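You operate a simulated robot arm through the tools that you are given. There is no shell and no other tool.

Carry out the task below with a simulated robot arm. There is one attempt and no reset: what you move stays moved.

## Task
Swap the cracked brick: scrap it, brush the gap clean and fit the new brick.
Fine: the deck brush goes back. Set down upright: deck brush. What is to be rubbed or washed off counts as gone when no trace of it is left.

The check looks at the end state, three seconds after you hand in, the way a careful person would. Anything else that was tipped, shoved, dropped, spilled or broken makes it a failure.

## Robot
A 7-joint arm with a two-finger parallel gripper, fixed in place. Base frame: the origin is at the foot of the arm, x ahead of it, y to its left, z up. Units: mm, degrees, N and s.
Its first joint turns from -166.0 to 166.0 degrees. Payload 4.4 kg.
The tool frame sits at the grasp point between the pads (the TCP): z along the fingers, y along the line on which they close. The tips reach 23 mm beyond it. The gripper opens to 94 mm. The fingers are 38 mm wide and 10 mm thick; the gripper's body (54 by 96 mm) begins 39 mm behind the TCP.
Orientation is that of the tool frame in the base frame, as [roll, pitch, yaw] about the fixed x, y, z axes, in that order (R = Rz(yaw) Ry(pitch) Rx(roll)). With the fingers straight down and closing along the base's y, the tool's x points along the base's -x, its y along +y and its z along -z.

## Interface
- The arm moves only by the tool nudge_tool. Its argument "moves" is a list that holds one entry, the list of rows, each a list of 7 numbers: the turn, a rotation vector about the base's x, y, z in units of 5 degrees (1.0 is 5 degrees), then the shift along the base's x, y, z in units of 20 mm (1.0 is 20 mm), then the gripper command, from -1 (shut) to 1 (fully open), values between in proportion. In form: [[[wx, wy, wz, x, y, z, jaw], ...]]. A call has 1 to 20 rows; each row shifts and turns the commanded pose from where the row before left it. A call with a number of a shift or a turn outside -1 to 1 is refused whole. Rows are played at 5 a second. More than 50 mm and 8.6 degrees between two rows, or a gripper value outside its range, and nothing of the call is played. Where a pose cannot be reached the arm comes as near as it can. A force on the tool above 40 N (or 10 N above the force at the start of the call, whichever is more), or a blocked arm, ends the call early, and 0.2 s more pass. The fingers move at their own pace (about 108 mm/s each) and stop on an object; they squeeze with about 26 N. The grip force told is the motor's: it shows also when the fingers shut on nothing. Time passes only in rows, and 0.2 s behind the last, so rows that do not move let the fingers close. The reply holds the time, the measured pose of the TCP, the force on the tool along the base axes, the opening and the grip force, in the units named above and with some noise, with the torque about the TCP (base axes, N m) and any sound that the robot's microphone picked up, and new pictures: "show" is both (left out), scene, wrist or none.
- Cameras (640 x 400 px; columns grow to the right, rows downward): "scene" is fixed at [47.4, -650.8, 1201.2]; the picture's right is [0.15, -0.99, 0.00], its down [-0.82, -0.13, -0.56] and it looks along [0.56, 0.09, -0.83] (base axes); focal length 214 px, centre (320, 200). "wrist" rides on the gripper at [86, 16, -75] in the tool frame; the picture's right is [-0.18, 0.98, 0.00], its down [-0.58, -0.11, -0.81] and it looks along [-0.79, -0.15, 0.59] (tool axes); focal length 243 px, centre (320, 200). There is no depth. A picture from a camera that has moved, and an enlarged one, comes with that camera's place and axes in the base frame and with its lens.
- zoom(camera, box): a new picture of the part [left, top, right, bottom] of that camera's present view, enlarged. No time passes.
- sign_off(): hands the job in; it is judged then, once.

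Nothing tells you positions but the pictures and the camera data. Unless the task says otherwise, let go and move clear before handing in.

The tools are called after ">>>" by a JSON object that holds its "fn" and its "kwargs". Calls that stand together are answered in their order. nudge_tool: Moves the arm, as the interface text tells. Its arguments: {"type":"object","properties":{"moves":{"type":"array","items":{"type":"array","items":{"type":"array","items":{"type":"number"}}}},"show":{"type":"string","enum":["both","scene","wrist","none"]}},"required":["moves"]} The other tools are called the same way: zoom (camera, box) takes an enlarged picture of a part of a camera's view; sign_off () hands the job in.

At the start:

```text
time_s: 0.0
tcp_pos: [504.2, -387.9, 921.9]
ee_rot: [-180.0, 0.0, 180.0]
force: [-0.3, -0.3, -0.3]
torque: [-0.03, -0.01, -0.03]
gripper_width: 94.1
gripper_force: 0.0
```

scene: 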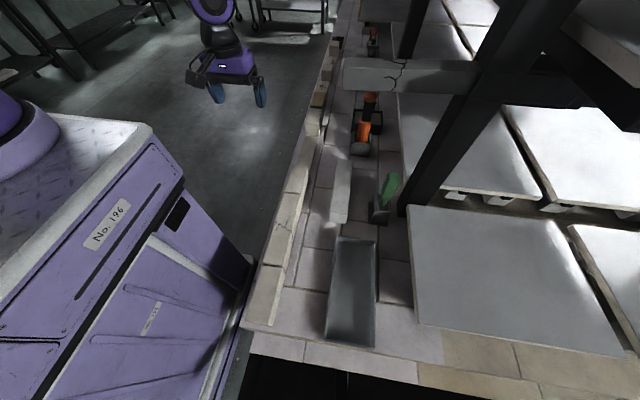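
wrist: 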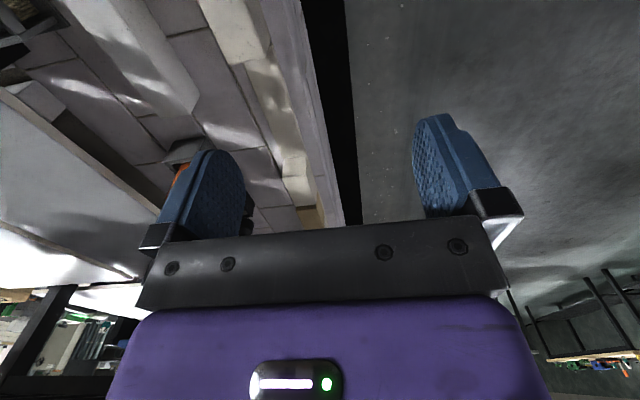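

I see a brick work area to the right of the arm with a tray, a green-handled tool, an orange-handled tool and possibly the cracked brick. I'll zoom in before moving anything.

>>> {"fn": "zoom", "kwargs": {"camera": "scene", "box": [230, 200, 470, 350]}}

>>> {"fn": "zoom", "kwargs": {"camera": "scene", "box": [270, 100, 430, 200]}}

>>> {"fn": "zoom", "kwargs": {"camera": "scene", "box": [290, 0, 450, 100]}}

>>> {"fn": "zoom", "kwargs": {"camera": "scene", "box": [230, 150, 430, 275]}}

>>> {"fn": "zoom", "kwargs": {"camera": "wrist", "box": [0, 0, 360, 225]}}

```text
2.67 times, centred on (350, 275) of scene
camera zoom: at [47.4, -650.8, 1201.2], right [0.15, -0.99, 0.0], down [-0.82, -0.13, -0.56], along [0.56, 0.09, -0.83], focal length 572 px, centre (240, 0)
```

zoom: 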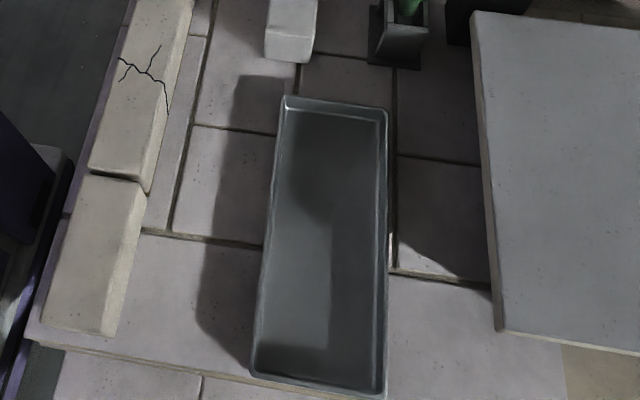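

```text
4.00 times, centred on (350, 150) of scene
camera zoom: at [47.4, -650.8, 1201.2], right [0.15, -0.99, 0.0], down [-0.82, -0.13, -0.56], along [0.56, 0.09, -0.83], focal length 858 px, centre (200, 400)
```

zoom: 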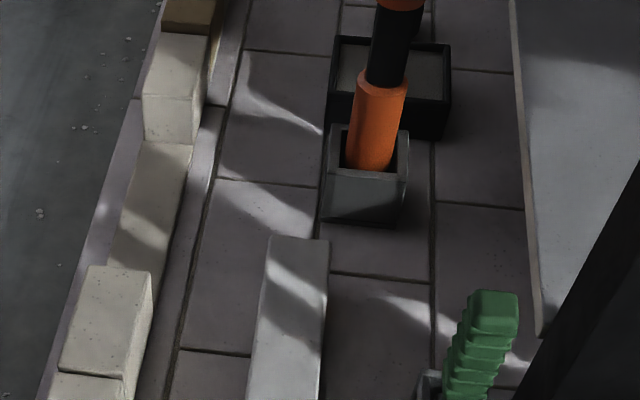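

```text
4.00 times, centred on (370, 50) of scene
camera zoom: at [47.4, -650.8, 1201.2], right [0.15, -0.99, 0.0], down [-0.82, -0.13, -0.56], along [0.56, 0.09, -0.83], focal length 858 px, centre (120, 800)
```

zoom: 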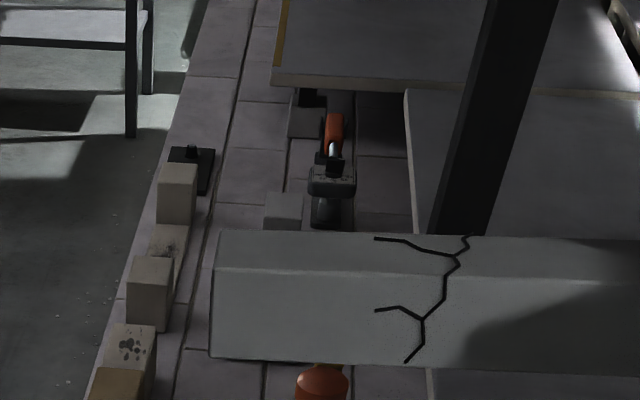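

```text
3.20 times, centred on (330, 212) of scene
camera zoom: at [47.4, -650.8, 1201.2], right [0.15, -0.99, 0.0], down [-0.82, -0.13, -0.56], along [0.56, 0.09, -0.83], focal length 686 px, centre (288, 160)
```

zoom: 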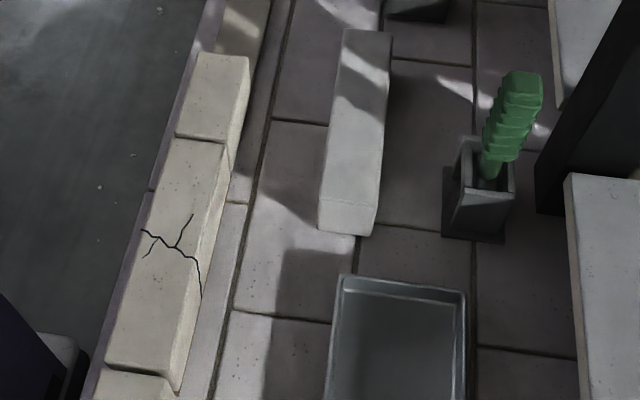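

```text
1.78 times, centred on (180, 112) of wrist
camera zoom: at [417.3, -369.5, 996.8], right [0.18, 0.98, 0.0], down [0.58, -0.11, 0.81], along [0.79, -0.15, -0.59], focal length 431 px, centre (569, 356)
```

zoom: 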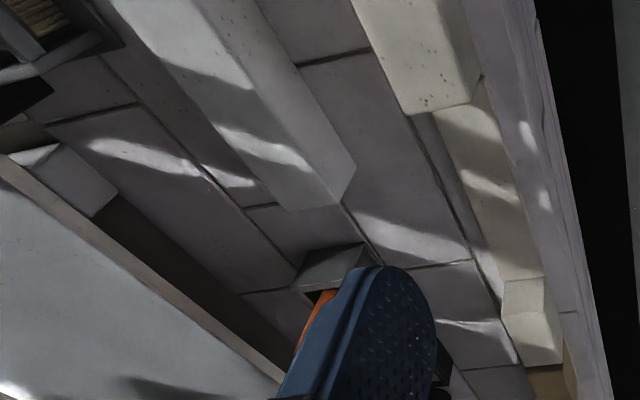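

The work surface looks to be at a height of roughly z≈580. A row of bricks runs along its left edge and the cracked one is in it. A light grey new brick lies beside the row, with a tray and several holders nearby. I'll zoom in further to identify the tools.

>>> {"fn": "zoom", "kwargs": {"camera": "wrist", "box": [0, 0, 160, 100]}}

>>> {"fn": "zoom", "kwargs": {"camera": "wrist", "box": [90, 50, 330, 200]}}

>>> {"fn": "zoom", "kwargs": {"camera": "scene", "box": [340, 80, 420, 130]}}

>>> {"fn": "zoom", "kwargs": {"camera": "scene", "box": [350, 10, 414, 50]}}

>>> {"fn": "zoom", "kwargs": {"camera": "scene", "box": [360, 160, 420, 230]}}

>>> {"fn": "zoom", "kwargs": {"camera": "scene", "box": [290, 50, 354, 150]}}

```text
4.00 times, centred on (80, 50) of wrist
camera zoom: at [417.3, -369.5, 996.8], right [0.18, 0.98, 0.0], down [0.58, -0.11, 0.81], along [0.79, -0.15, -0.59], focal length 970 px, centre (1280, 800)
```

zoom: 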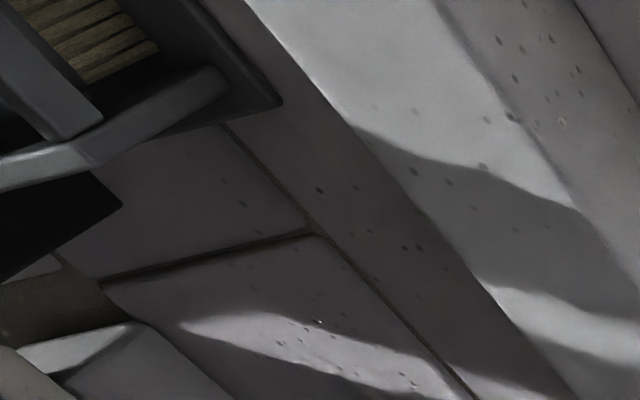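

```text
2.67 times, centred on (210, 125) of wrist
camera zoom: at [417.3, -369.5, 996.8], right [0.18, 0.98, 0.0], down [0.58, -0.11, 0.81], along [0.79, -0.15, -0.59], focal length 647 px, centre (613, 400)
```

zoom: 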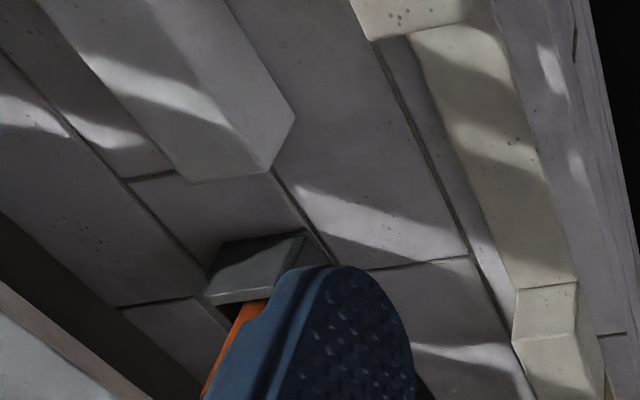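

```text
8.00 times, centred on (380, 105) of scene
camera zoom: at [47.4, -650.8, 1201.2], right [0.15, -0.99, 0.0], down [-0.82, -0.13, -0.56], along [0.56, 0.09, -0.83], focal length 1716 px, centre (-160, 960)
```

zoom: 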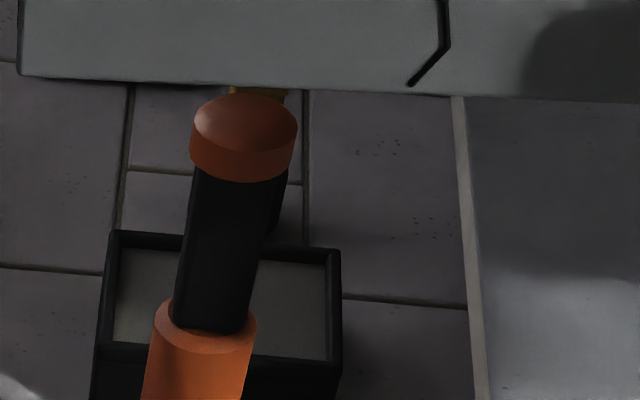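

```text
10.00 times, centred on (382, 30) of scene
camera zoom: at [47.4, -650.8, 1201.2], right [0.15, -0.99, 0.0], down [-0.82, -0.13, -0.56], along [0.56, 0.09, -0.83], focal length 2145 px, centre (-300, 1900)
```

zoom: 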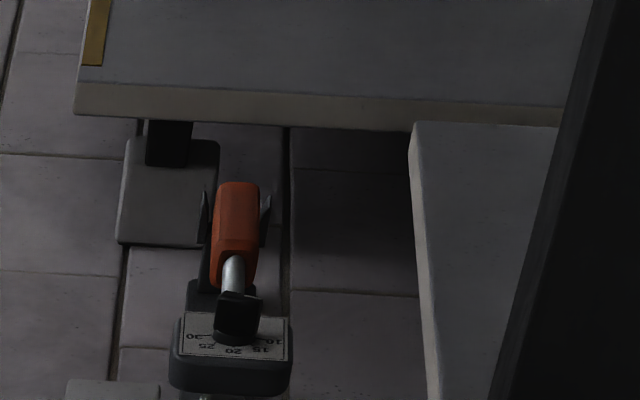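

```text
5.71 times, centred on (390, 195) of scene
camera zoom: at [47.4, -650.8, 1201.2], right [0.15, -0.99, 0.0], down [-0.82, -0.13, -0.56], along [0.56, 0.09, -0.83], focal length 1226 px, centre (-80, 229)
```

zoom: 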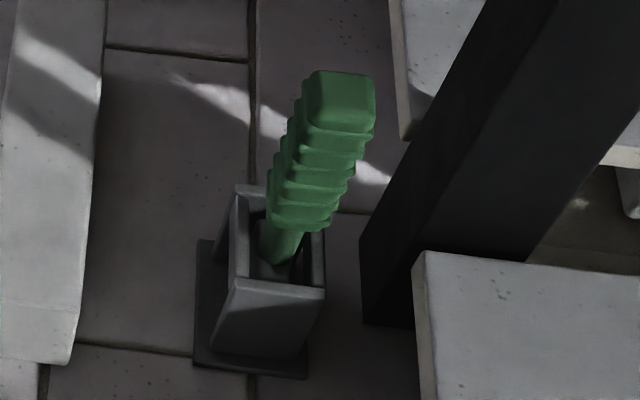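

```text
4.00 times, centred on (322, 100) of scene
camera zoom: at [47.4, -650.8, 1201.2], right [0.15, -0.99, 0.0], down [-0.82, -0.13, -0.56], along [0.56, 0.09, -0.83], focal length 858 px, centre (312, 600)
```

zoom: 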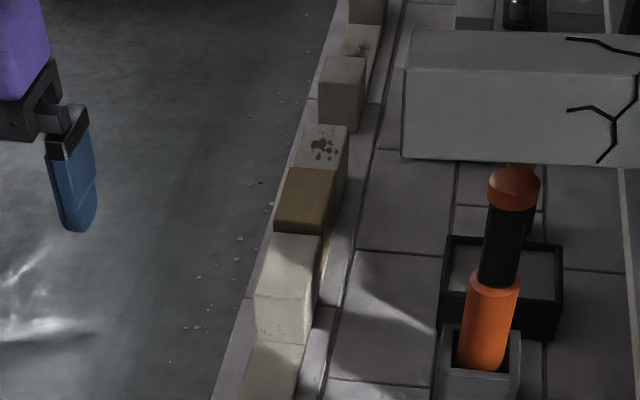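

The green-handled tool at about (450, -765) appears to have bristles, so it may be the deck brush. I'll move the wrist camera back and to the right to get a better view of the work surface.

>>> {"fn": "nudge_tool", "kwargs": {"moves": [[[0, 0, 0, -0.85, -0.9, 0, 1], [0, 0, 0, -0.85, -0.9, 0, 1], [0, 0, 0, -0.85, -0.9, 0, 1], [0, 0, 0, -0.85, -0.9, 0, 1], [0, 0, 0, -0.85, -0.9, 0, 1], [0, 0, 0, -0.85, -0.9, 0, 1], [0, 0, 0, -0.85, -0.9, 0, 1], [0, 0, 0, -0.85, -0.9, 0, 1], [0, 0, 0, -0.85, -0.9, 0, 1]]]}}

```text
time_s: 2.0
tcp_pos: [350.1, -549.9, 922.7]
ee_rot: [180.0, 0.0, -179.8]
force: [0.1, 1.2, -0.5]
torque: [-0.02, 0.01, -0.01]
gripper_width: 94.2
gripper_force: 0.1
camera wrist: at [265.1, -532.5, 996.9], right [0.18, 0.98, 0.0], down [0.58, -0.11, 0.81], along [0.79, -0.15, -0.59], focal length 243 px, centre (320, 200)
```

scene: 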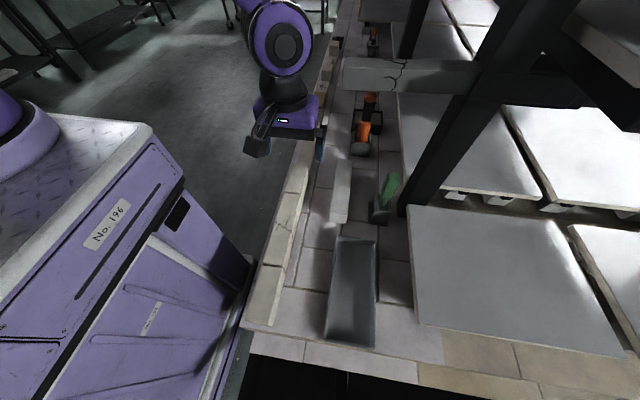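
wrist: 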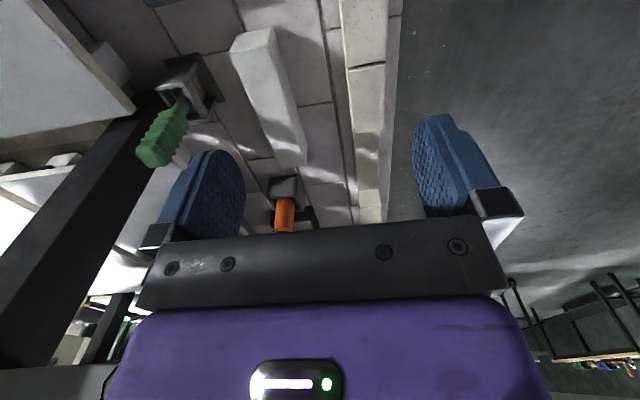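

The wrist camera now shows the green tool in its holder, the new brick and the orange tool. I'll zoom in on each.

>>> {"fn": "zoom", "kwargs": {"camera": "wrist", "box": [120, 0, 280, 100]}}

>>> {"fn": "zoom", "kwargs": {"camera": "wrist", "box": [120, 30, 248, 180]}}

>>> {"fn": "zoom", "kwargs": {"camera": "wrist", "box": [240, 130, 400, 230]}}

>>> {"fn": "zoom", "kwargs": {"camera": "wrist", "box": [220, 0, 460, 150]}}

```text
4.00 times, centred on (200, 50) of wrist
camera zoom: at [265.1, -532.5, 996.9], right [0.18, 0.98, 0.0], down [0.58, -0.11, 0.81], along [0.79, -0.15, -0.59], focal length 970 px, centre (800, 800)
```

zoom: 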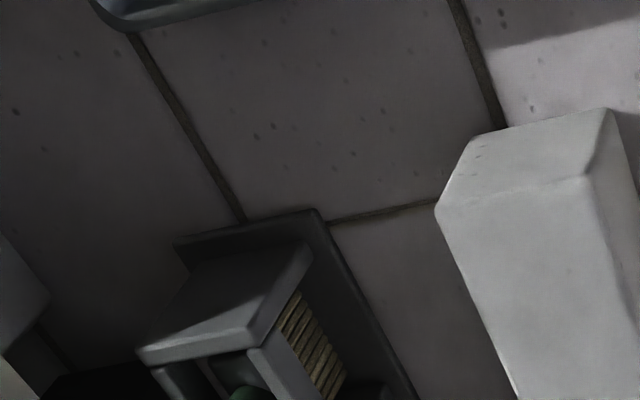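

```text
2.67 times, centred on (184, 105) of wrist
camera zoom: at [265.1, -532.5, 996.9], right [0.18, 0.98, 0.0], down [0.58, -0.11, 0.81], along [0.79, -0.15, -0.59], focal length 647 px, centre (683, 453)
```

zoom: 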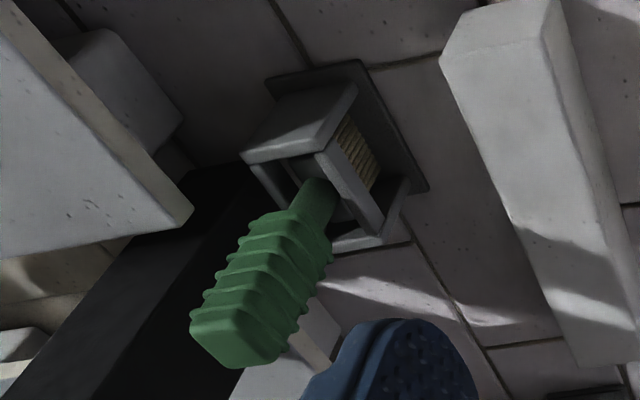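

```text
4.00 times, centred on (320, 180) of wrist
camera zoom: at [265.1, -532.5, 996.9], right [0.18, 0.98, 0.0], down [0.58, -0.11, 0.81], along [0.79, -0.15, -0.59], focal length 970 px, centre (320, 280)
```

zoom: 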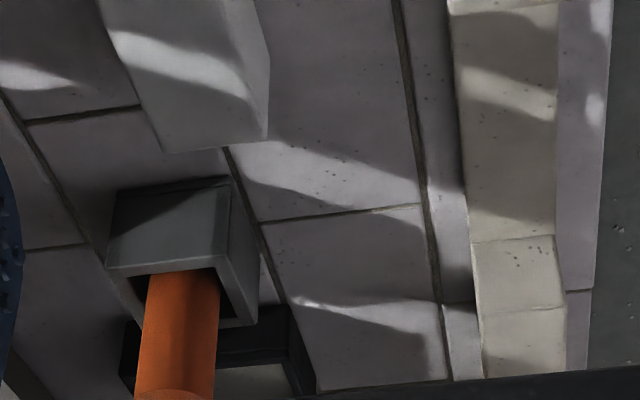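

```text
2.67 times, centred on (340, 75) of wrist
camera zoom: at [265.1, -532.5, 996.9], right [0.18, 0.98, 0.0], down [0.58, -0.11, 0.81], along [0.79, -0.15, -0.59], focal length 647 px, centre (267, 533)
```

zoom: 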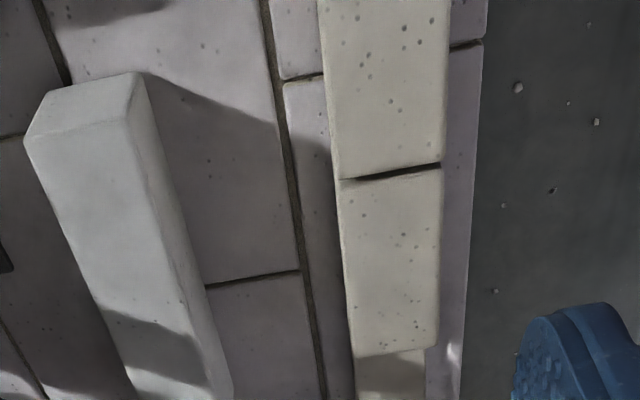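

The green tool sits in a slotted holder with bristles showing at its side, which fits the deck brush. Next I'll view the near part of the row, tilting the hand so the wrist camera looks more steeply down.

>>> {"fn": "nudge_tool", "kwargs": {"moves": [[[0, 0, 0, -0.9, 0, 0, 1], [0, 0, 0, -0.9, 0, 0, 1], [0, 0, 0, -0.9, 0, 0, 1], [0, 0, 0, -0.9, 0, 0, 1], [0, 0, 0, -0.9, 0, 0, 1], [0, 0, 0, -0.9, 0, 0, 1], [0, 0, 0, -0.9, 0, 0, 1]]]}}

>>> {"fn": "zoom", "kwargs": {"camera": "wrist", "box": [100, 0, 420, 200]}}

>>> {"fn": "zoom", "kwargs": {"camera": "scene", "box": [310, 150, 374, 240]}}

>>> {"fn": "zoom", "kwargs": {"camera": "scene", "box": [250, 150, 330, 250]}}

>>> {"fn": "zoom", "kwargs": {"camera": "scene", "box": [240, 230, 320, 350]}}

```text
time_s: 3.6
tcp_pos: [224.6, -549.5, 921.3]
ee_rot: [-179.9, 0.1, -179.9]
force: [0.9, -0.3, -0.6]
torque: [0.0, 0.02, 0.01]
gripper_width: 94.5
gripper_force: 0.1
camera wrist: at [139.8, -531.4, 996.4], right [0.18, 0.98, 0.0], down [0.58, -0.11, 0.81], along [0.79, -0.15, -0.59], focal length 243 px, centre (320, 200)
```

scene: 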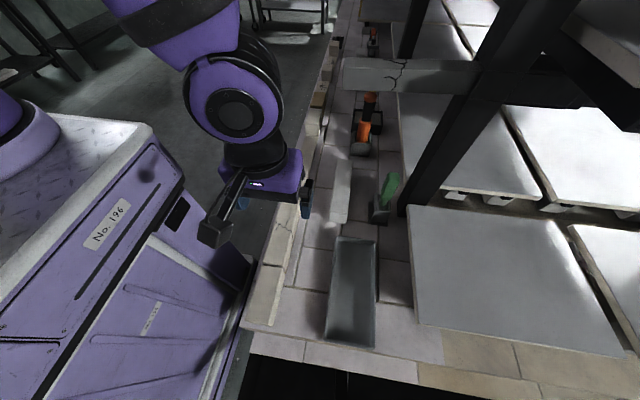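
wrist: 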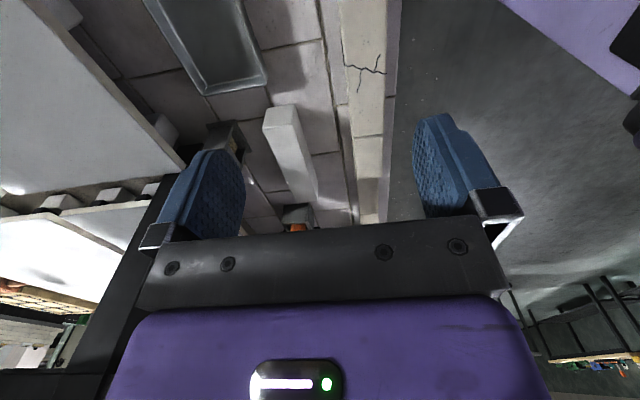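

```text
2.00 times, centred on (260, 100) of wrist
camera zoom: at [139.8, -531.4, 996.4], right [0.18, 0.98, 0.0], down [0.58, -0.11, 0.81], along [0.79, -0.15, -0.59], focal length 485 px, centre (440, 400)
```

zoom: 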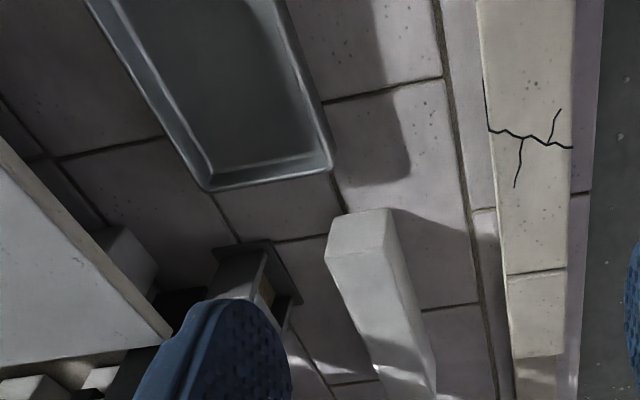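

```text
4.44 times, centred on (342, 195) of scene
camera zoom: at [47.4, -650.8, 1201.2], right [0.15, -0.99, 0.0], down [-0.82, -0.13, -0.56], along [0.56, 0.09, -0.83], focal length 953 px, centre (222, 222)
```

zoom: 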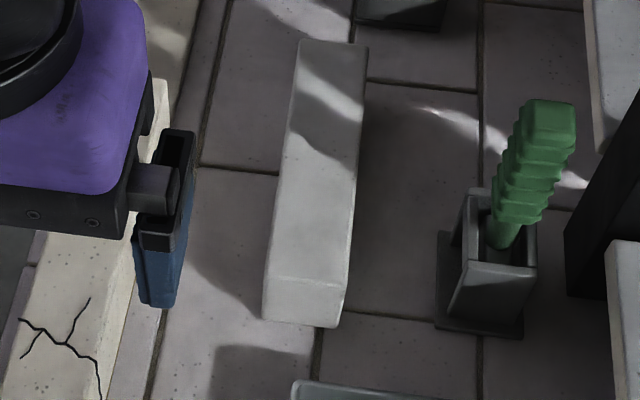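

```text
4.00 times, centred on (290, 200) of scene
camera zoom: at [47.4, -650.8, 1201.2], right [0.15, -0.99, 0.0], down [-0.82, -0.13, -0.56], along [0.56, 0.09, -0.83], focal length 858 px, centre (440, 200)
```

zoom: 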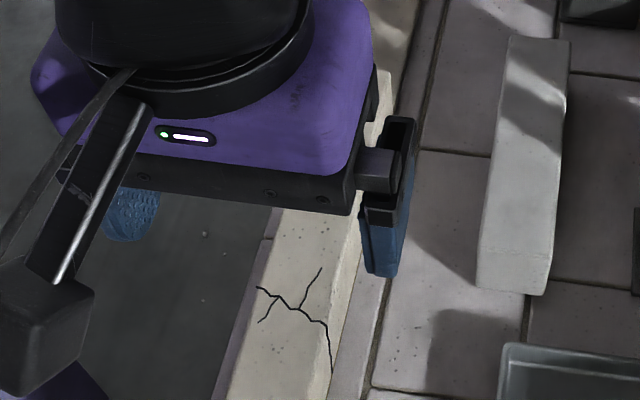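

```text
3.33 times, centred on (280, 290) of scene
camera zoom: at [47.4, -650.8, 1201.2], right [0.15, -0.99, 0.0], down [-0.82, -0.13, -0.56], along [0.56, 0.09, -0.83], focal length 715 px, centre (453, -100)
```

zoom: 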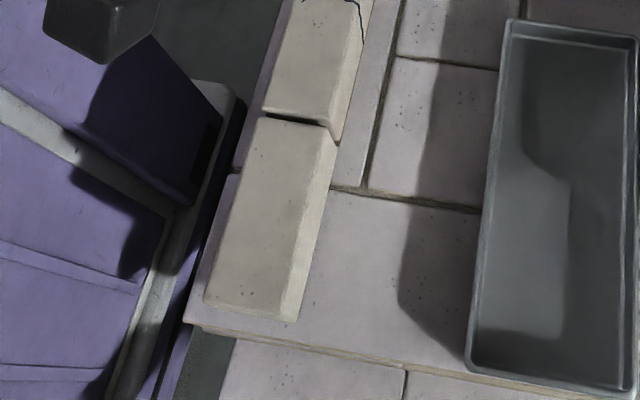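

I place the cracked brick's top at z≈633, spanning x≈204–444 and y≈-528..-468, with its neighbours close at both ends. Next I'll bring the camera nearer to inspect the green tool.

>>> {"fn": "nudge_tool", "kwargs": {"moves": [[[0, 0, 0, 0.47, -0.94, -0.76, 1], [0, 0, 0, 0.47, -0.94, -0.76, 1], [0, 0, 0, 0.47, -0.94, -0.76, 1], [0, 0, 0, 0.47, -0.94, -0.76, 1], [0, 0, 0, 0.47, -0.94, -0.76, 1], [0, 0, 0, 0.47, -0.94, -0.76, 1], [0, 0, 0, 0.47, -0.94, -0.76, 1], [0, 0, 0, 0.47, -0.94, -0.76, 1]]]}}

>>> {"fn": "zoom", "kwargs": {"camera": "wrist", "box": [220, 60, 420, 220]}}

>>> {"fn": "zoom", "kwargs": {"camera": "wrist", "box": [100, 0, 340, 150]}}

>>> {"fn": "zoom", "kwargs": {"camera": "wrist", "box": [300, 0, 540, 150]}}

```text
time_s: 5.4
tcp_pos: [301.3, -701.1, 799.7]
ee_rot: [-180.0, 0.0, 179.9]
force: [0.1, -0.3, 0.6]
torque: [-0.02, -0.04, -0.02]
gripper_width: 94.1
gripper_force: 0.1
camera wrist: at [214.9, -682.5, 875.3], right [0.18, 0.98, 0.0], down [0.58, -0.11, 0.81], along [0.79, -0.15, -0.59], focal length 243 px, centre (320, 200)
```

scene: 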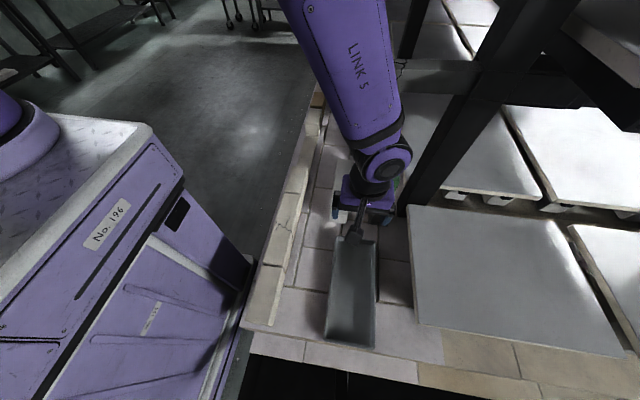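
wrist: 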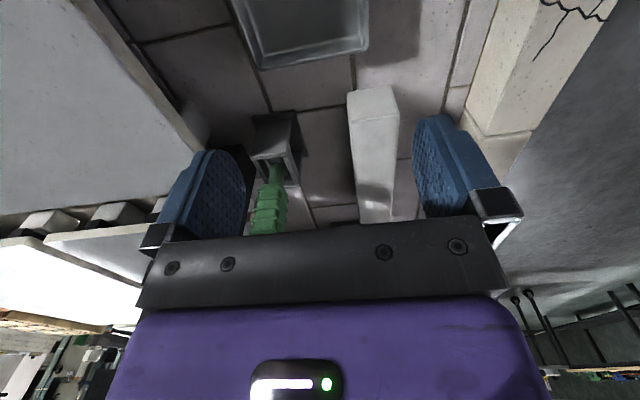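

```text
2.50 times, centred on (320, 140) of wrist
camera zoom: at [214.9, -682.5, 875.3], right [0.18, 0.98, 0.0], down [0.58, -0.11, 0.81], along [0.79, -0.15, -0.59], focal length 606 px, centre (320, 350)
```

zoom: 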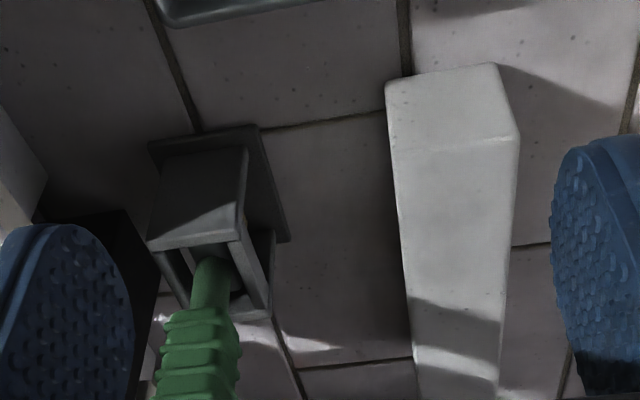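

```text
2.67 times, centred on (220, 75) of wrist
camera zoom: at [214.9, -682.5, 875.3], right [0.18, 0.98, 0.0], down [0.58, -0.11, 0.81], along [0.79, -0.15, -0.59], focal length 647 px, centre (587, 533)
```

zoom: 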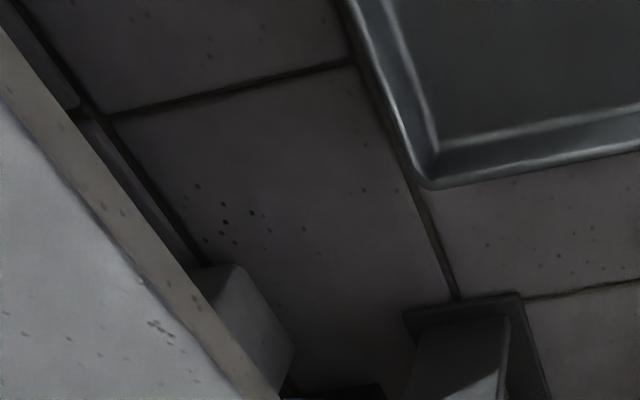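

```text
2.67 times, centred on (420, 75) of wrist
camera zoom: at [214.9, -682.5, 875.3], right [0.18, 0.98, 0.0], down [0.58, -0.11, 0.81], along [0.79, -0.15, -0.59], focal length 647 px, centre (53, 533)
```

zoom: 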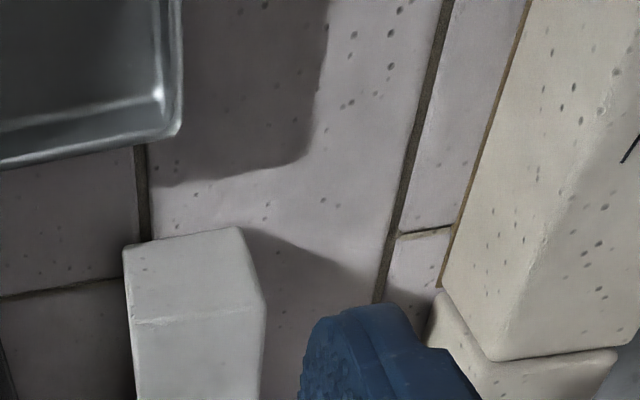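

The tray, about 270×116 mm at x 62–332, y -770..-654, matches the brick's size, so I take it as the scrap tray. The green brush stands in its holder near (440, -783), with the handle top at z≈765. I'll yaw the hand to inspect the brush from its side.

>>> {"fn": "nudge_tool", "kwargs": {"moves": [[[0, 0, -1, 0.39, 0.28, -0.17, 1], [0, 0, -1, 0.39, 0.28, -0.17, 1], [0, 0, -1, 0.39, 0.28, -0.17, 1], [0, 0, -1, 0.39, 0.28, -0.17, 1], [0, 0, -1, 0.39, 0.28, -0.17, 1], [0, 0, -1, 0.39, 0.28, -0.17, 1], [0, 0, -1, 0.39, 0.28, -0.17, 1], [0, 0, -1, 0.39, 0.28, -0.17, 1], [0, 0, -1, 0.39, 0.28, -0.17, 1], [0, 0, -1, 0.39, 0.28, -0.17, 1], [0, 0, -1, 0.39, 0.28, -0.17, 1], [0, 0, -1, 0.39, 0.28, -0.17, 1], [0, 0, -1, 0.39, 0.28, -0.17, 1], [0, 0, -1, 0.39, 0.28, -0.17, 1], [0, 0, -1, 0.39, 0.28, -0.17, 1], [0, 0, -1, 0.39, 0.28, -0.17, 1], [0, 0, -1, 0.39, 0.28, -0.17, 1], [0, 0, -1, 0.39, 0.28, -0.17, 1]]]}}

>>> {"fn": "zoom", "kwargs": {"camera": "wrist", "box": [220, 40, 460, 220]}}

```text
time_s: 9.2
tcp_pos: [439.8, -598.5, 738.3]
ee_rot: [179.9, 0.0, 89.9]
force: [0.1, 0.1, -0.8]
torque: [0.02, -0.01, 0.03]
gripper_width: 94.1
gripper_force: 0.0
camera wrist: at [456.8, -510.2, 813.9], right [0.98, -0.19, 0.0], down [-0.11, -0.58, 0.81], along [-0.15, -0.79, -0.59], focal length 243 px, centre (320, 200)
```

scene: 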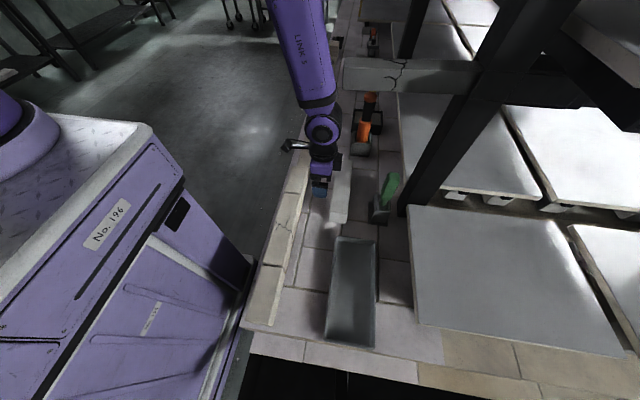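
wrist: 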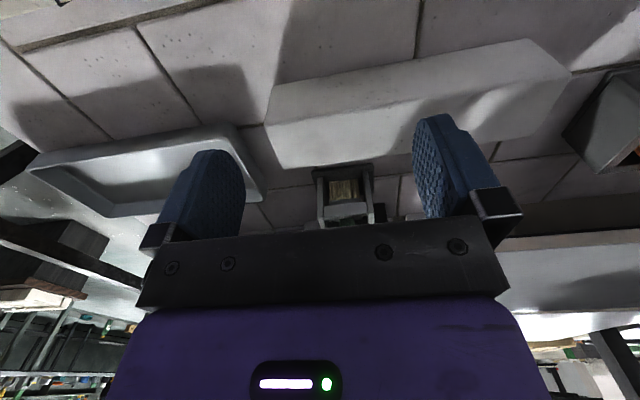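

```text
2.22 times, centred on (340, 130) of wrist
camera zoom: at [456.8, -510.2, 813.9], right [0.98, -0.19, 0.0], down [-0.11, -0.58, 0.81], along [-0.15, -0.79, -0.59], focal length 539 px, centre (276, 356)
```

zoom: 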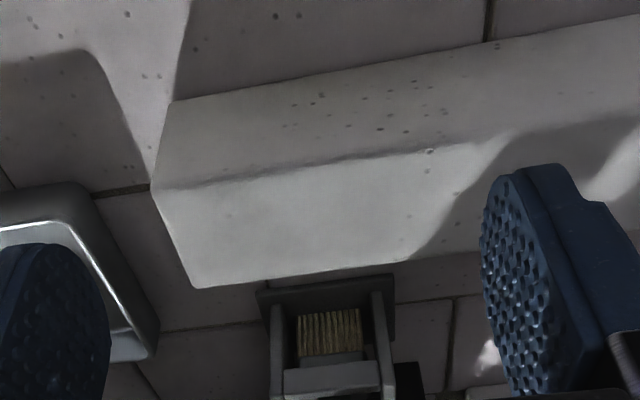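

The side view shows the green tool has downward bristles and its holder is open at the front, so it's a brush. I'll shift +x briefly to check that the orange tool isn't the deck brush instead.

>>> {"fn": "nudge_tool", "kwargs": {"moves": [[[0, 0, 0, 0.95, 0.2, 0.2, 1], [0, 0, 0, 0.95, 0.2, 0.2, 1], [0, 0, 0, 0.95, 0.2, 0.2, 1], [0, 0, 0, 0.95, 0.2, 0.2, 1], [0, 0, 0, 0.95, 0.2, 0.2, 1], [0, 0, 0, 0.95, 0.2, 0.2, 1], [0, 0, 0, 0.95, 0.2, 0.2, 1], [0, 0, 0, 0.95, 0.2, 0.2, 1], [0, 0, 0, 0.95, 0.2, 0.2, 1]]]}}

>>> {"fn": "zoom", "kwargs": {"camera": "wrist", "box": [220, 40, 460, 230]}}

```text
time_s: 11.2
tcp_pos: [609.0, -563.9, 776.8]
ee_rot: [-180.0, 0.0, 89.9]
force: [-0.2, 0.4, -0.4]
torque: [0.01, -0.02, -0.01]
gripper_width: 94.1
gripper_force: 0.0
camera wrist: at [626.7, -476.7, 851.3], right [0.98, -0.19, 0.0], down [-0.11, -0.58, 0.81], along [-0.15, -0.79, -0.59], focal length 243 px, centre (320, 200)
```

scene: 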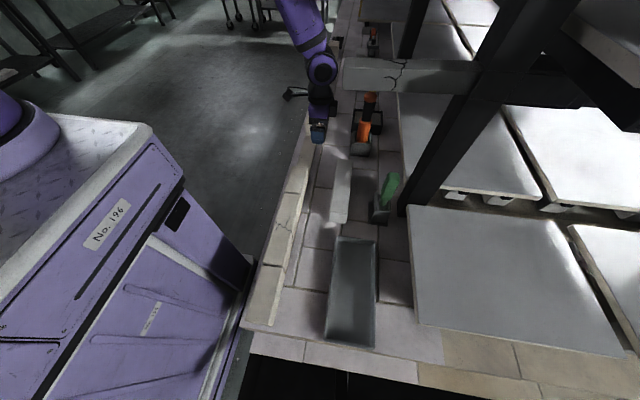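
wrist: 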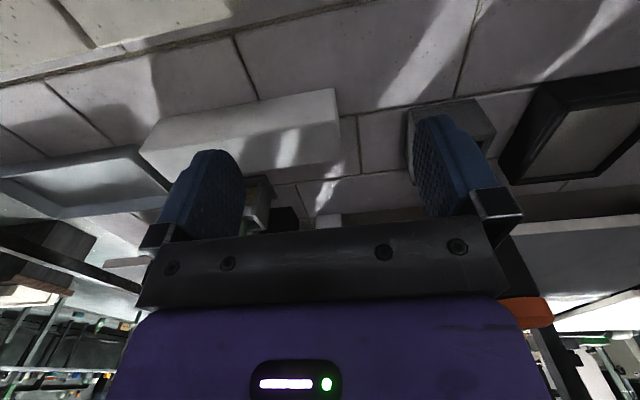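

```text
2.11 times, centred on (340, 135) of wrist
camera zoom: at [626.7, -476.7, 851.3], right [0.98, -0.19, 0.0], down [-0.11, -0.58, 0.81], along [-0.15, -0.79, -0.59], focal length 511 px, centre (278, 337)
```

zoom: 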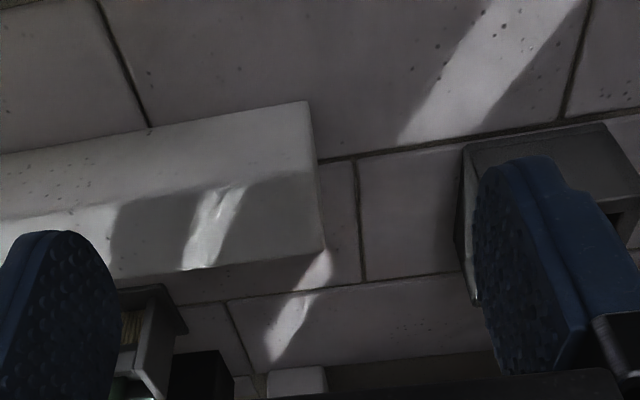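

The orange tool is a plain cylinder in a closed box and not a brush, so the green one is the deck brush. I'll return to yaw 180 and hover over the cracked brick to line up the grasp.

>>> {"fn": "nudge_tool", "kwargs": {"moves": [[[0, 0, 1, -0.79, 0.186, -0.1, 1], [0, 0, 1, -0.79, 0.186, -0.1, 1], [0, 0, 1, -0.79, 0.186, -0.1, 1], [0, 0, 1, -0.79, 0.186, -0.1, 1], [0, 0, 1, -0.79, 0.186, -0.1, 1], [0, 0, 1, -0.79, 0.186, -0.1, 1], [0, 0, 1, -0.79, 0.186, -0.1, 1], [0, 0, 1, -0.79, 0.186, -0.1, 1], [0, 0, 1, -0.79, 0.186, -0.1, 1], [0, 0, 1, -0.79, 0.186, -0.1, 1], [0, 0, 1, -0.79, 0.186, -0.1, 1], [0, 0, 1, -0.79, 0.186, -0.1, 1], [0, 0, 1, -0.79, 0.186, -0.1, 1], [0, 0, 1, -0.79, 0.186, -0.1, 1], [0, 0, 1, -0.79, 0.186, -0.1, 1], [0, 0, 1, -0.79, 0.186, -0.1, 1], [0, 0, 1, -0.79, 0.186, -0.1, 1], [0, 0, 1, -0.79, 0.186, -0.1, 1]]]}}

>>> {"fn": "zoom", "kwargs": {"camera": "wrist", "box": [200, 0, 480, 230]}}

>>> {"fn": "zoom", "kwargs": {"camera": "scene", "box": [230, 170, 390, 270]}}

```text
time_s: 15.0
tcp_pos: [327.9, -494.4, 740.1]
ee_rot: [-179.9, 0.0, -179.9]
force: [0.3, 0.4, 0.6]
torque: [0.03, 0.02, 0.02]
gripper_width: 93.7
gripper_force: 0.1
camera wrist: at [241.0, -476.9, 814.1], right [0.18, 0.98, 0.0], down [0.58, -0.11, 0.81], along [0.79, -0.15, -0.59], focal length 243 px, centre (320, 200)
```

scene: 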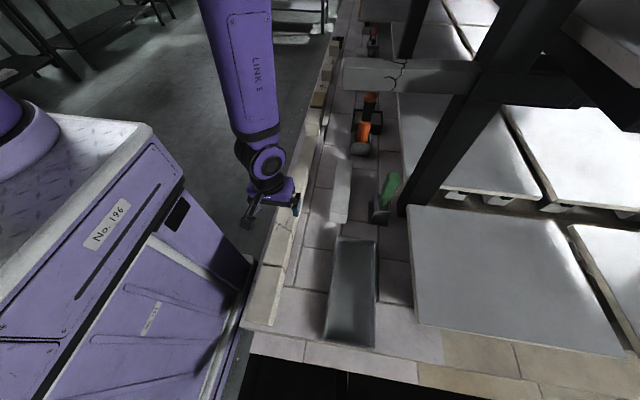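
wrist: 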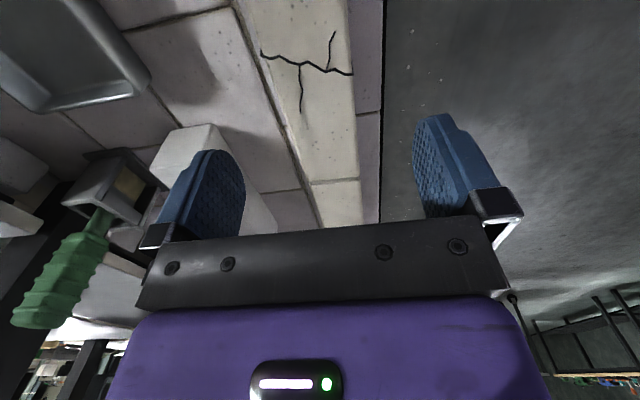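

```text
1.74 times, centred on (340, 115) of wrist
camera zoom: at [241.0, -476.9, 814.1], right [0.18, 0.98, 0.0], down [0.58, -0.11, 0.81], along [0.79, -0.15, -0.59], focal length 422 px, centre (285, 348)
```

zoom: 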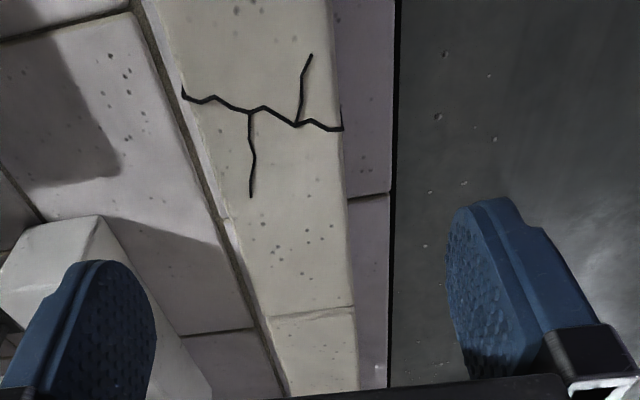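

```text
4.00 times, centred on (310, 220) of scene
camera zoom: at [47.4, -650.8, 1201.2], right [0.15, -0.99, 0.0], down [-0.82, -0.13, -0.56], along [0.56, 0.09, -0.83], focal length 858 px, centre (360, 120)
```

zoom: 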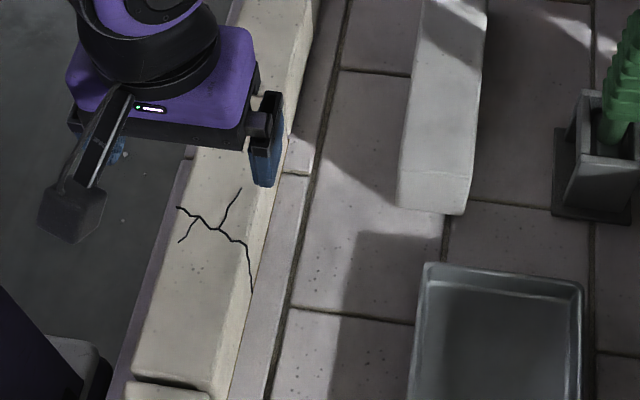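

I'm over the cracked brick and the fingers straddle its row. I'll step back in x to see its near end too, which gives me the true length and centre.

>>> {"fn": "nudge_tool", "kwargs": {"moves": [[[0, 0, 0, -0.94, 0, 0, 1], [0, 0, 0, -0.94, 0, 0, 1], [0, 0, 0, -0.94, 0, 0, 1], [0, 0, 0, -0.94, 0, 0, 1], [0, 0, 0, -0.94, 0, 0, 1], [0, 0, 0, -0.94, 0, 0, 1]]]}}

>>> {"fn": "zoom", "kwargs": {"camera": "wrist", "box": [240, 0, 400, 110]}}

>>> {"fn": "zoom", "kwargs": {"camera": "wrist", "box": [240, 110, 400, 230]}}

```text
time_s: 16.4
tcp_pos: [214.7, -494.9, 738.6]
ee_rot: [-179.9, 0.1, 180.0]
force: [-0.5, -0.5, 0.3]
torque: [-0.01, 0.02, 0.01]
gripper_width: 94.1
gripper_force: 0.0
camera wrist: at [128.7, -477.5, 813.2], right [0.18, 0.98, 0.0], down [0.58, -0.11, 0.81], along [0.79, -0.15, -0.59], focal length 243 px, centre (320, 200)
```

scene: 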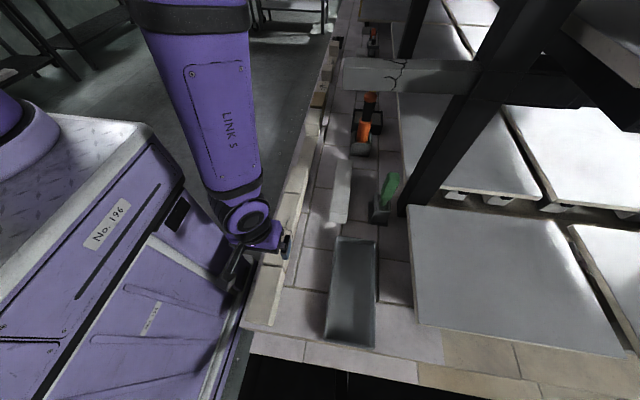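
wrist: 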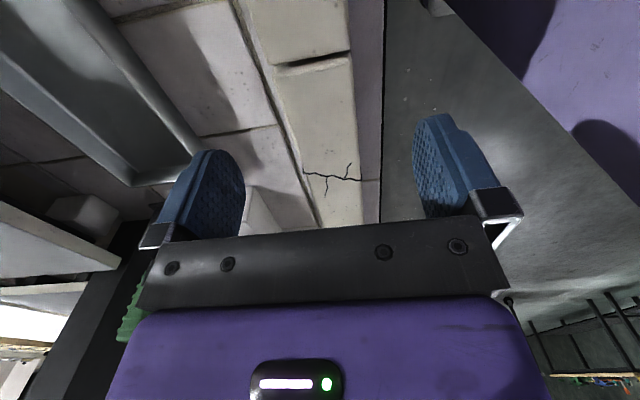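

```text
3.64 times, centred on (320, 55) of wrist
camera zoom: at [128.7, -477.5, 813.2], right [0.18, 0.98, 0.0], down [0.58, -0.11, 0.81], along [0.79, -0.15, -0.59], focal length 882 px, centre (320, 727)
```

zoom: 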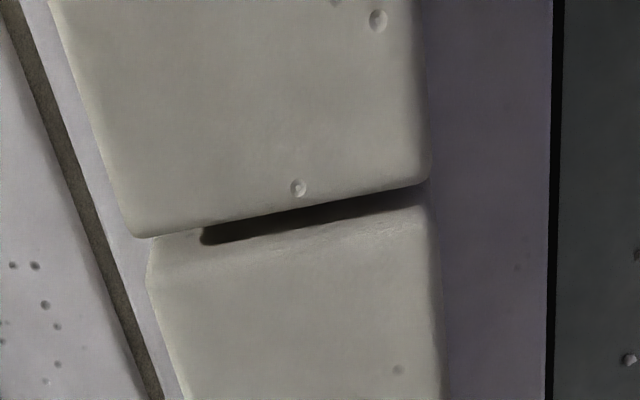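

```text
3.33 times, centred on (320, 170) of wrist
camera zoom: at [128.7, -477.5, 813.2], right [0.18, 0.98, 0.0], down [0.58, -0.11, 0.81], along [0.79, -0.15, -0.59], focal length 809 px, centre (320, 300)
```

zoom: 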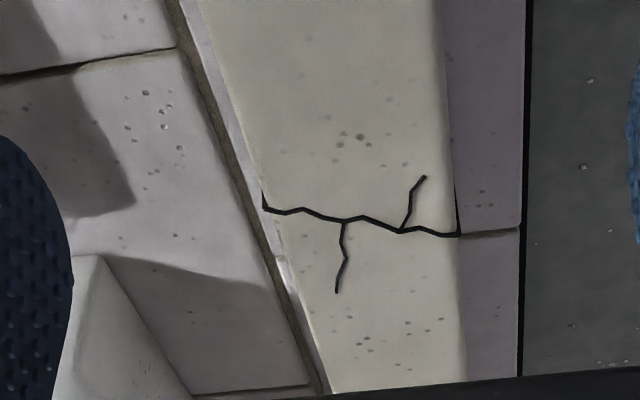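

The crack point triangulates consistently to z≈646. The brick spans x≈205–430 and y≈-522..-472, with a gap of about 6 mm at the near end. I'll move above its centre (318, -497) and descend partway.

>>> {"fn": "nudge_tool", "kwargs": {"moves": [[[0, 0, 0, 0.86, -0.017, -0.4, 1], [0, 0, 0, 0.86, -0.017, -0.4, 1], [0, 0, 0, 0.86, -0.017, -0.4, 1], [0, 0, 0, 0.86, -0.017, -0.4, 1], [0, 0, 0, 0.86, -0.017, -0.4, 1], [0, 0, 0, 0.86, -0.017, -0.4, 1]]]}}

>>> {"fn": "zoom", "kwargs": {"camera": "wrist", "box": [200, 0, 480, 230]}}

>>> {"fn": "zoom", "kwargs": {"camera": "scene", "box": [230, 170, 390, 270]}}

```text
time_s: 17.8
tcp_pos: [318.1, -496.1, 690.3]
ee_rot: [-180.0, 0.0, 179.9]
force: [-0.5, -0.6, 0.4]
torque: [-0.01, -0.05, 0.03]
gripper_width: 93.9
gripper_force: 0.0
camera wrist: at [232.5, -478.5, 765.7], right [0.19, 0.98, 0.0], down [0.58, -0.11, 0.81], along [0.79, -0.15, -0.59], focal length 243 px, centre (320, 200)
```

scene: 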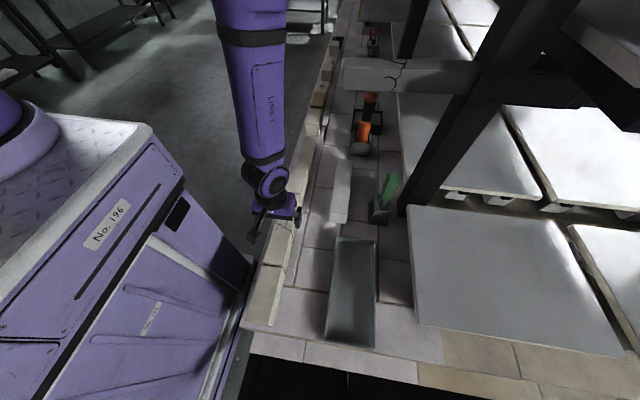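
wrist: 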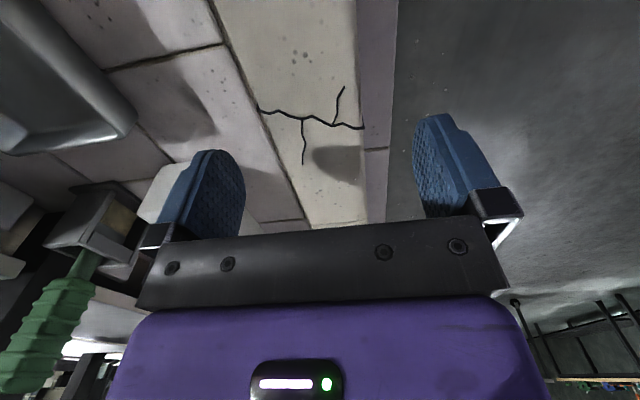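

```text
1.74 times, centred on (340, 115) of wrist
camera zoom: at [232.5, -478.5, 765.7], right [0.19, 0.98, 0.0], down [0.58, -0.11, 0.81], along [0.79, -0.15, -0.59], focal length 422 px, centre (285, 348)
```

zoom: 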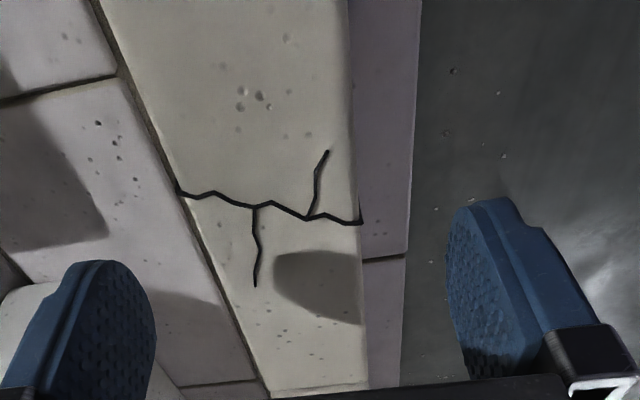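

```text
4.00 times, centred on (310, 220) of scene
camera zoom: at [47.4, -650.8, 1201.2], right [0.15, -0.99, 0.0], down [-0.82, -0.13, -0.56], along [0.56, 0.09, -0.83], focal length 858 px, centre (360, 120)
```

zoom: 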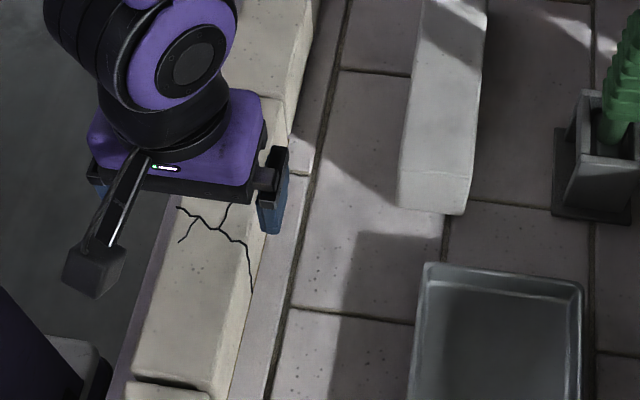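

The brick's centre is at about y=-498 and it lines up with x. I'll descend to grip height and close the fingers.

>>> {"fn": "nudge_tool", "kwargs": {"moves": [[[0, 0, 0, 0, -0.02, -0.7, 1], [0, 0, 0, 0, -0.02, -0.7, 1], [0, 0, 0, 0, -0.02, -0.7, 1], [0, 0, 0, 0, -0.02, -0.6, 1], [0, 0, 0, 0, -0.02, -0.6, 1], [0, 0, 0, 0, 0, 0, 1]]]}}

>>> {"fn": "zoom", "kwargs": {"camera": "wrist", "box": [200, 0, 480, 230]}}

>>> {"fn": "zoom", "kwargs": {"camera": "scene", "box": [250, 170, 350, 240]}}

```text
time_s: 19.2
tcp_pos: [317.9, -500.1, 625.6]
ee_rot: [-179.9, 0.0, -180.0]
force: [-1.0, -0.2, 0.0]
torque: [0.03, -0.02, -0.01]
gripper_width: 93.9
gripper_force: 0.0
camera wrist: at [231.2, -482.3, 699.9], right [0.18, 0.98, 0.0], down [0.58, -0.11, 0.81], along [0.79, -0.15, -0.59], focal length 243 px, centre (320, 200)
```

scene: 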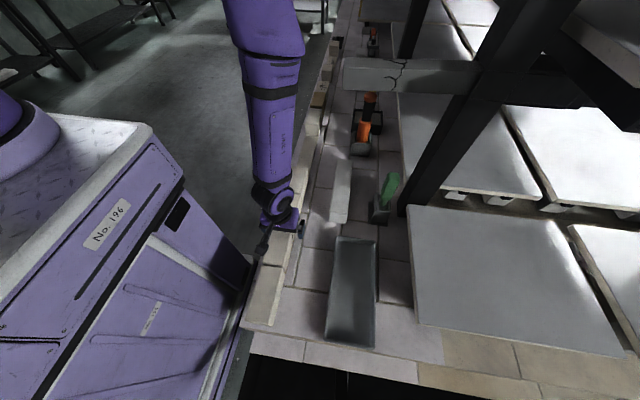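
wrist: 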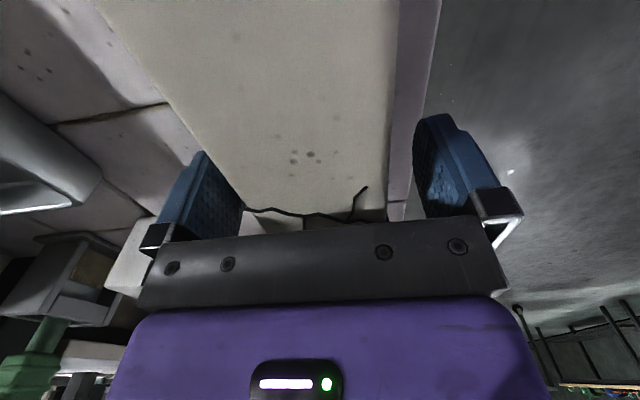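

```text
1.74 times, centred on (340, 115) of wrist
camera zoom: at [231.2, -482.3, 699.9], right [0.18, 0.98, 0.0], down [0.58, -0.11, 0.81], along [0.79, -0.15, -0.59], focal length 422 px, centre (285, 348)
```

zoom: 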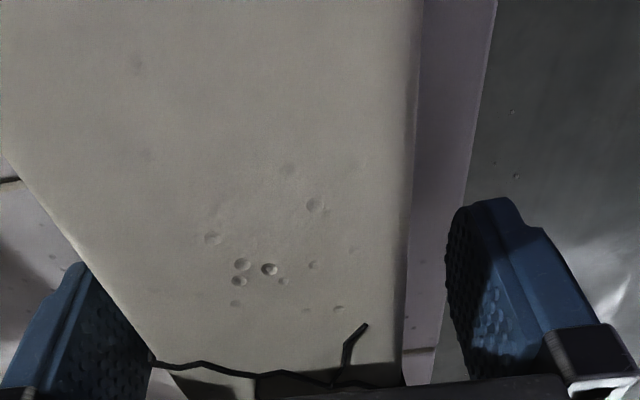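

```text
5.71 times, centred on (300, 205) of scene
camera zoom: at [47.4, -650.8, 1201.2], right [0.15, -0.99, 0.0], down [-0.82, -0.13, -0.56], along [0.56, 0.09, -0.83], focal length 1226 px, centre (434, 171)
```

zoom: 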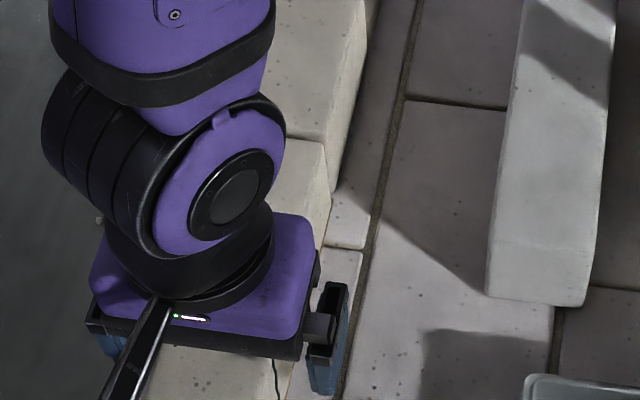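

The fingers straddle the brick with the TCP about 20 mm below its top. Closing the gripper.

>>> {"fn": "nudge_tool", "kwargs": {"moves": [[[0, 0, 0, 0, 0.05, -0.2, 1], [0, 0, 0, 0, 0, 0, -1], [0, 0, 0, 0, 0, 0, -1], [0, 0, 0, 0, 0, 0, -1], [0, 0, 0, 0, 0, 0, -1]]]}}

```text
time_s: 20.4
tcp_pos: [318.4, -498.5, 621.1]
ee_rot: [180.0, 0.0, -180.0]
force: [-1.0, -4.5, 1.4]
torque: [0.04, -0.45, -0.22]
gripper_width: 57.1
gripper_force: 26.5
camera wrist: at [231.4, -481.5, 696.1], right [0.18, 0.98, 0.0], down [0.58, -0.11, 0.81], along [0.79, -0.15, -0.59], focal length 243 px, centre (320, 200)
```

scene: 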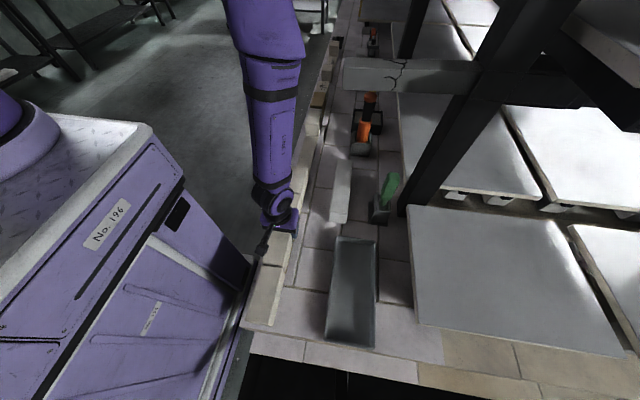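
wrist: 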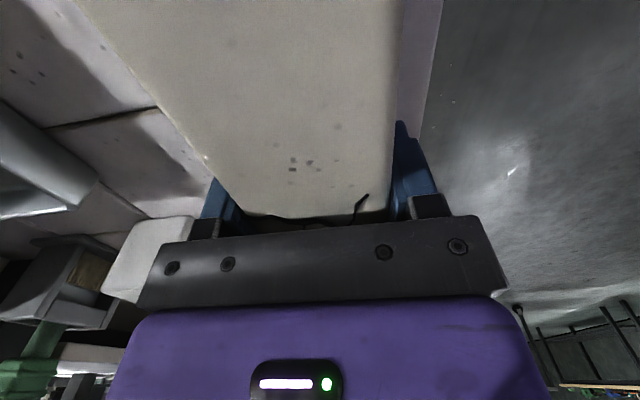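

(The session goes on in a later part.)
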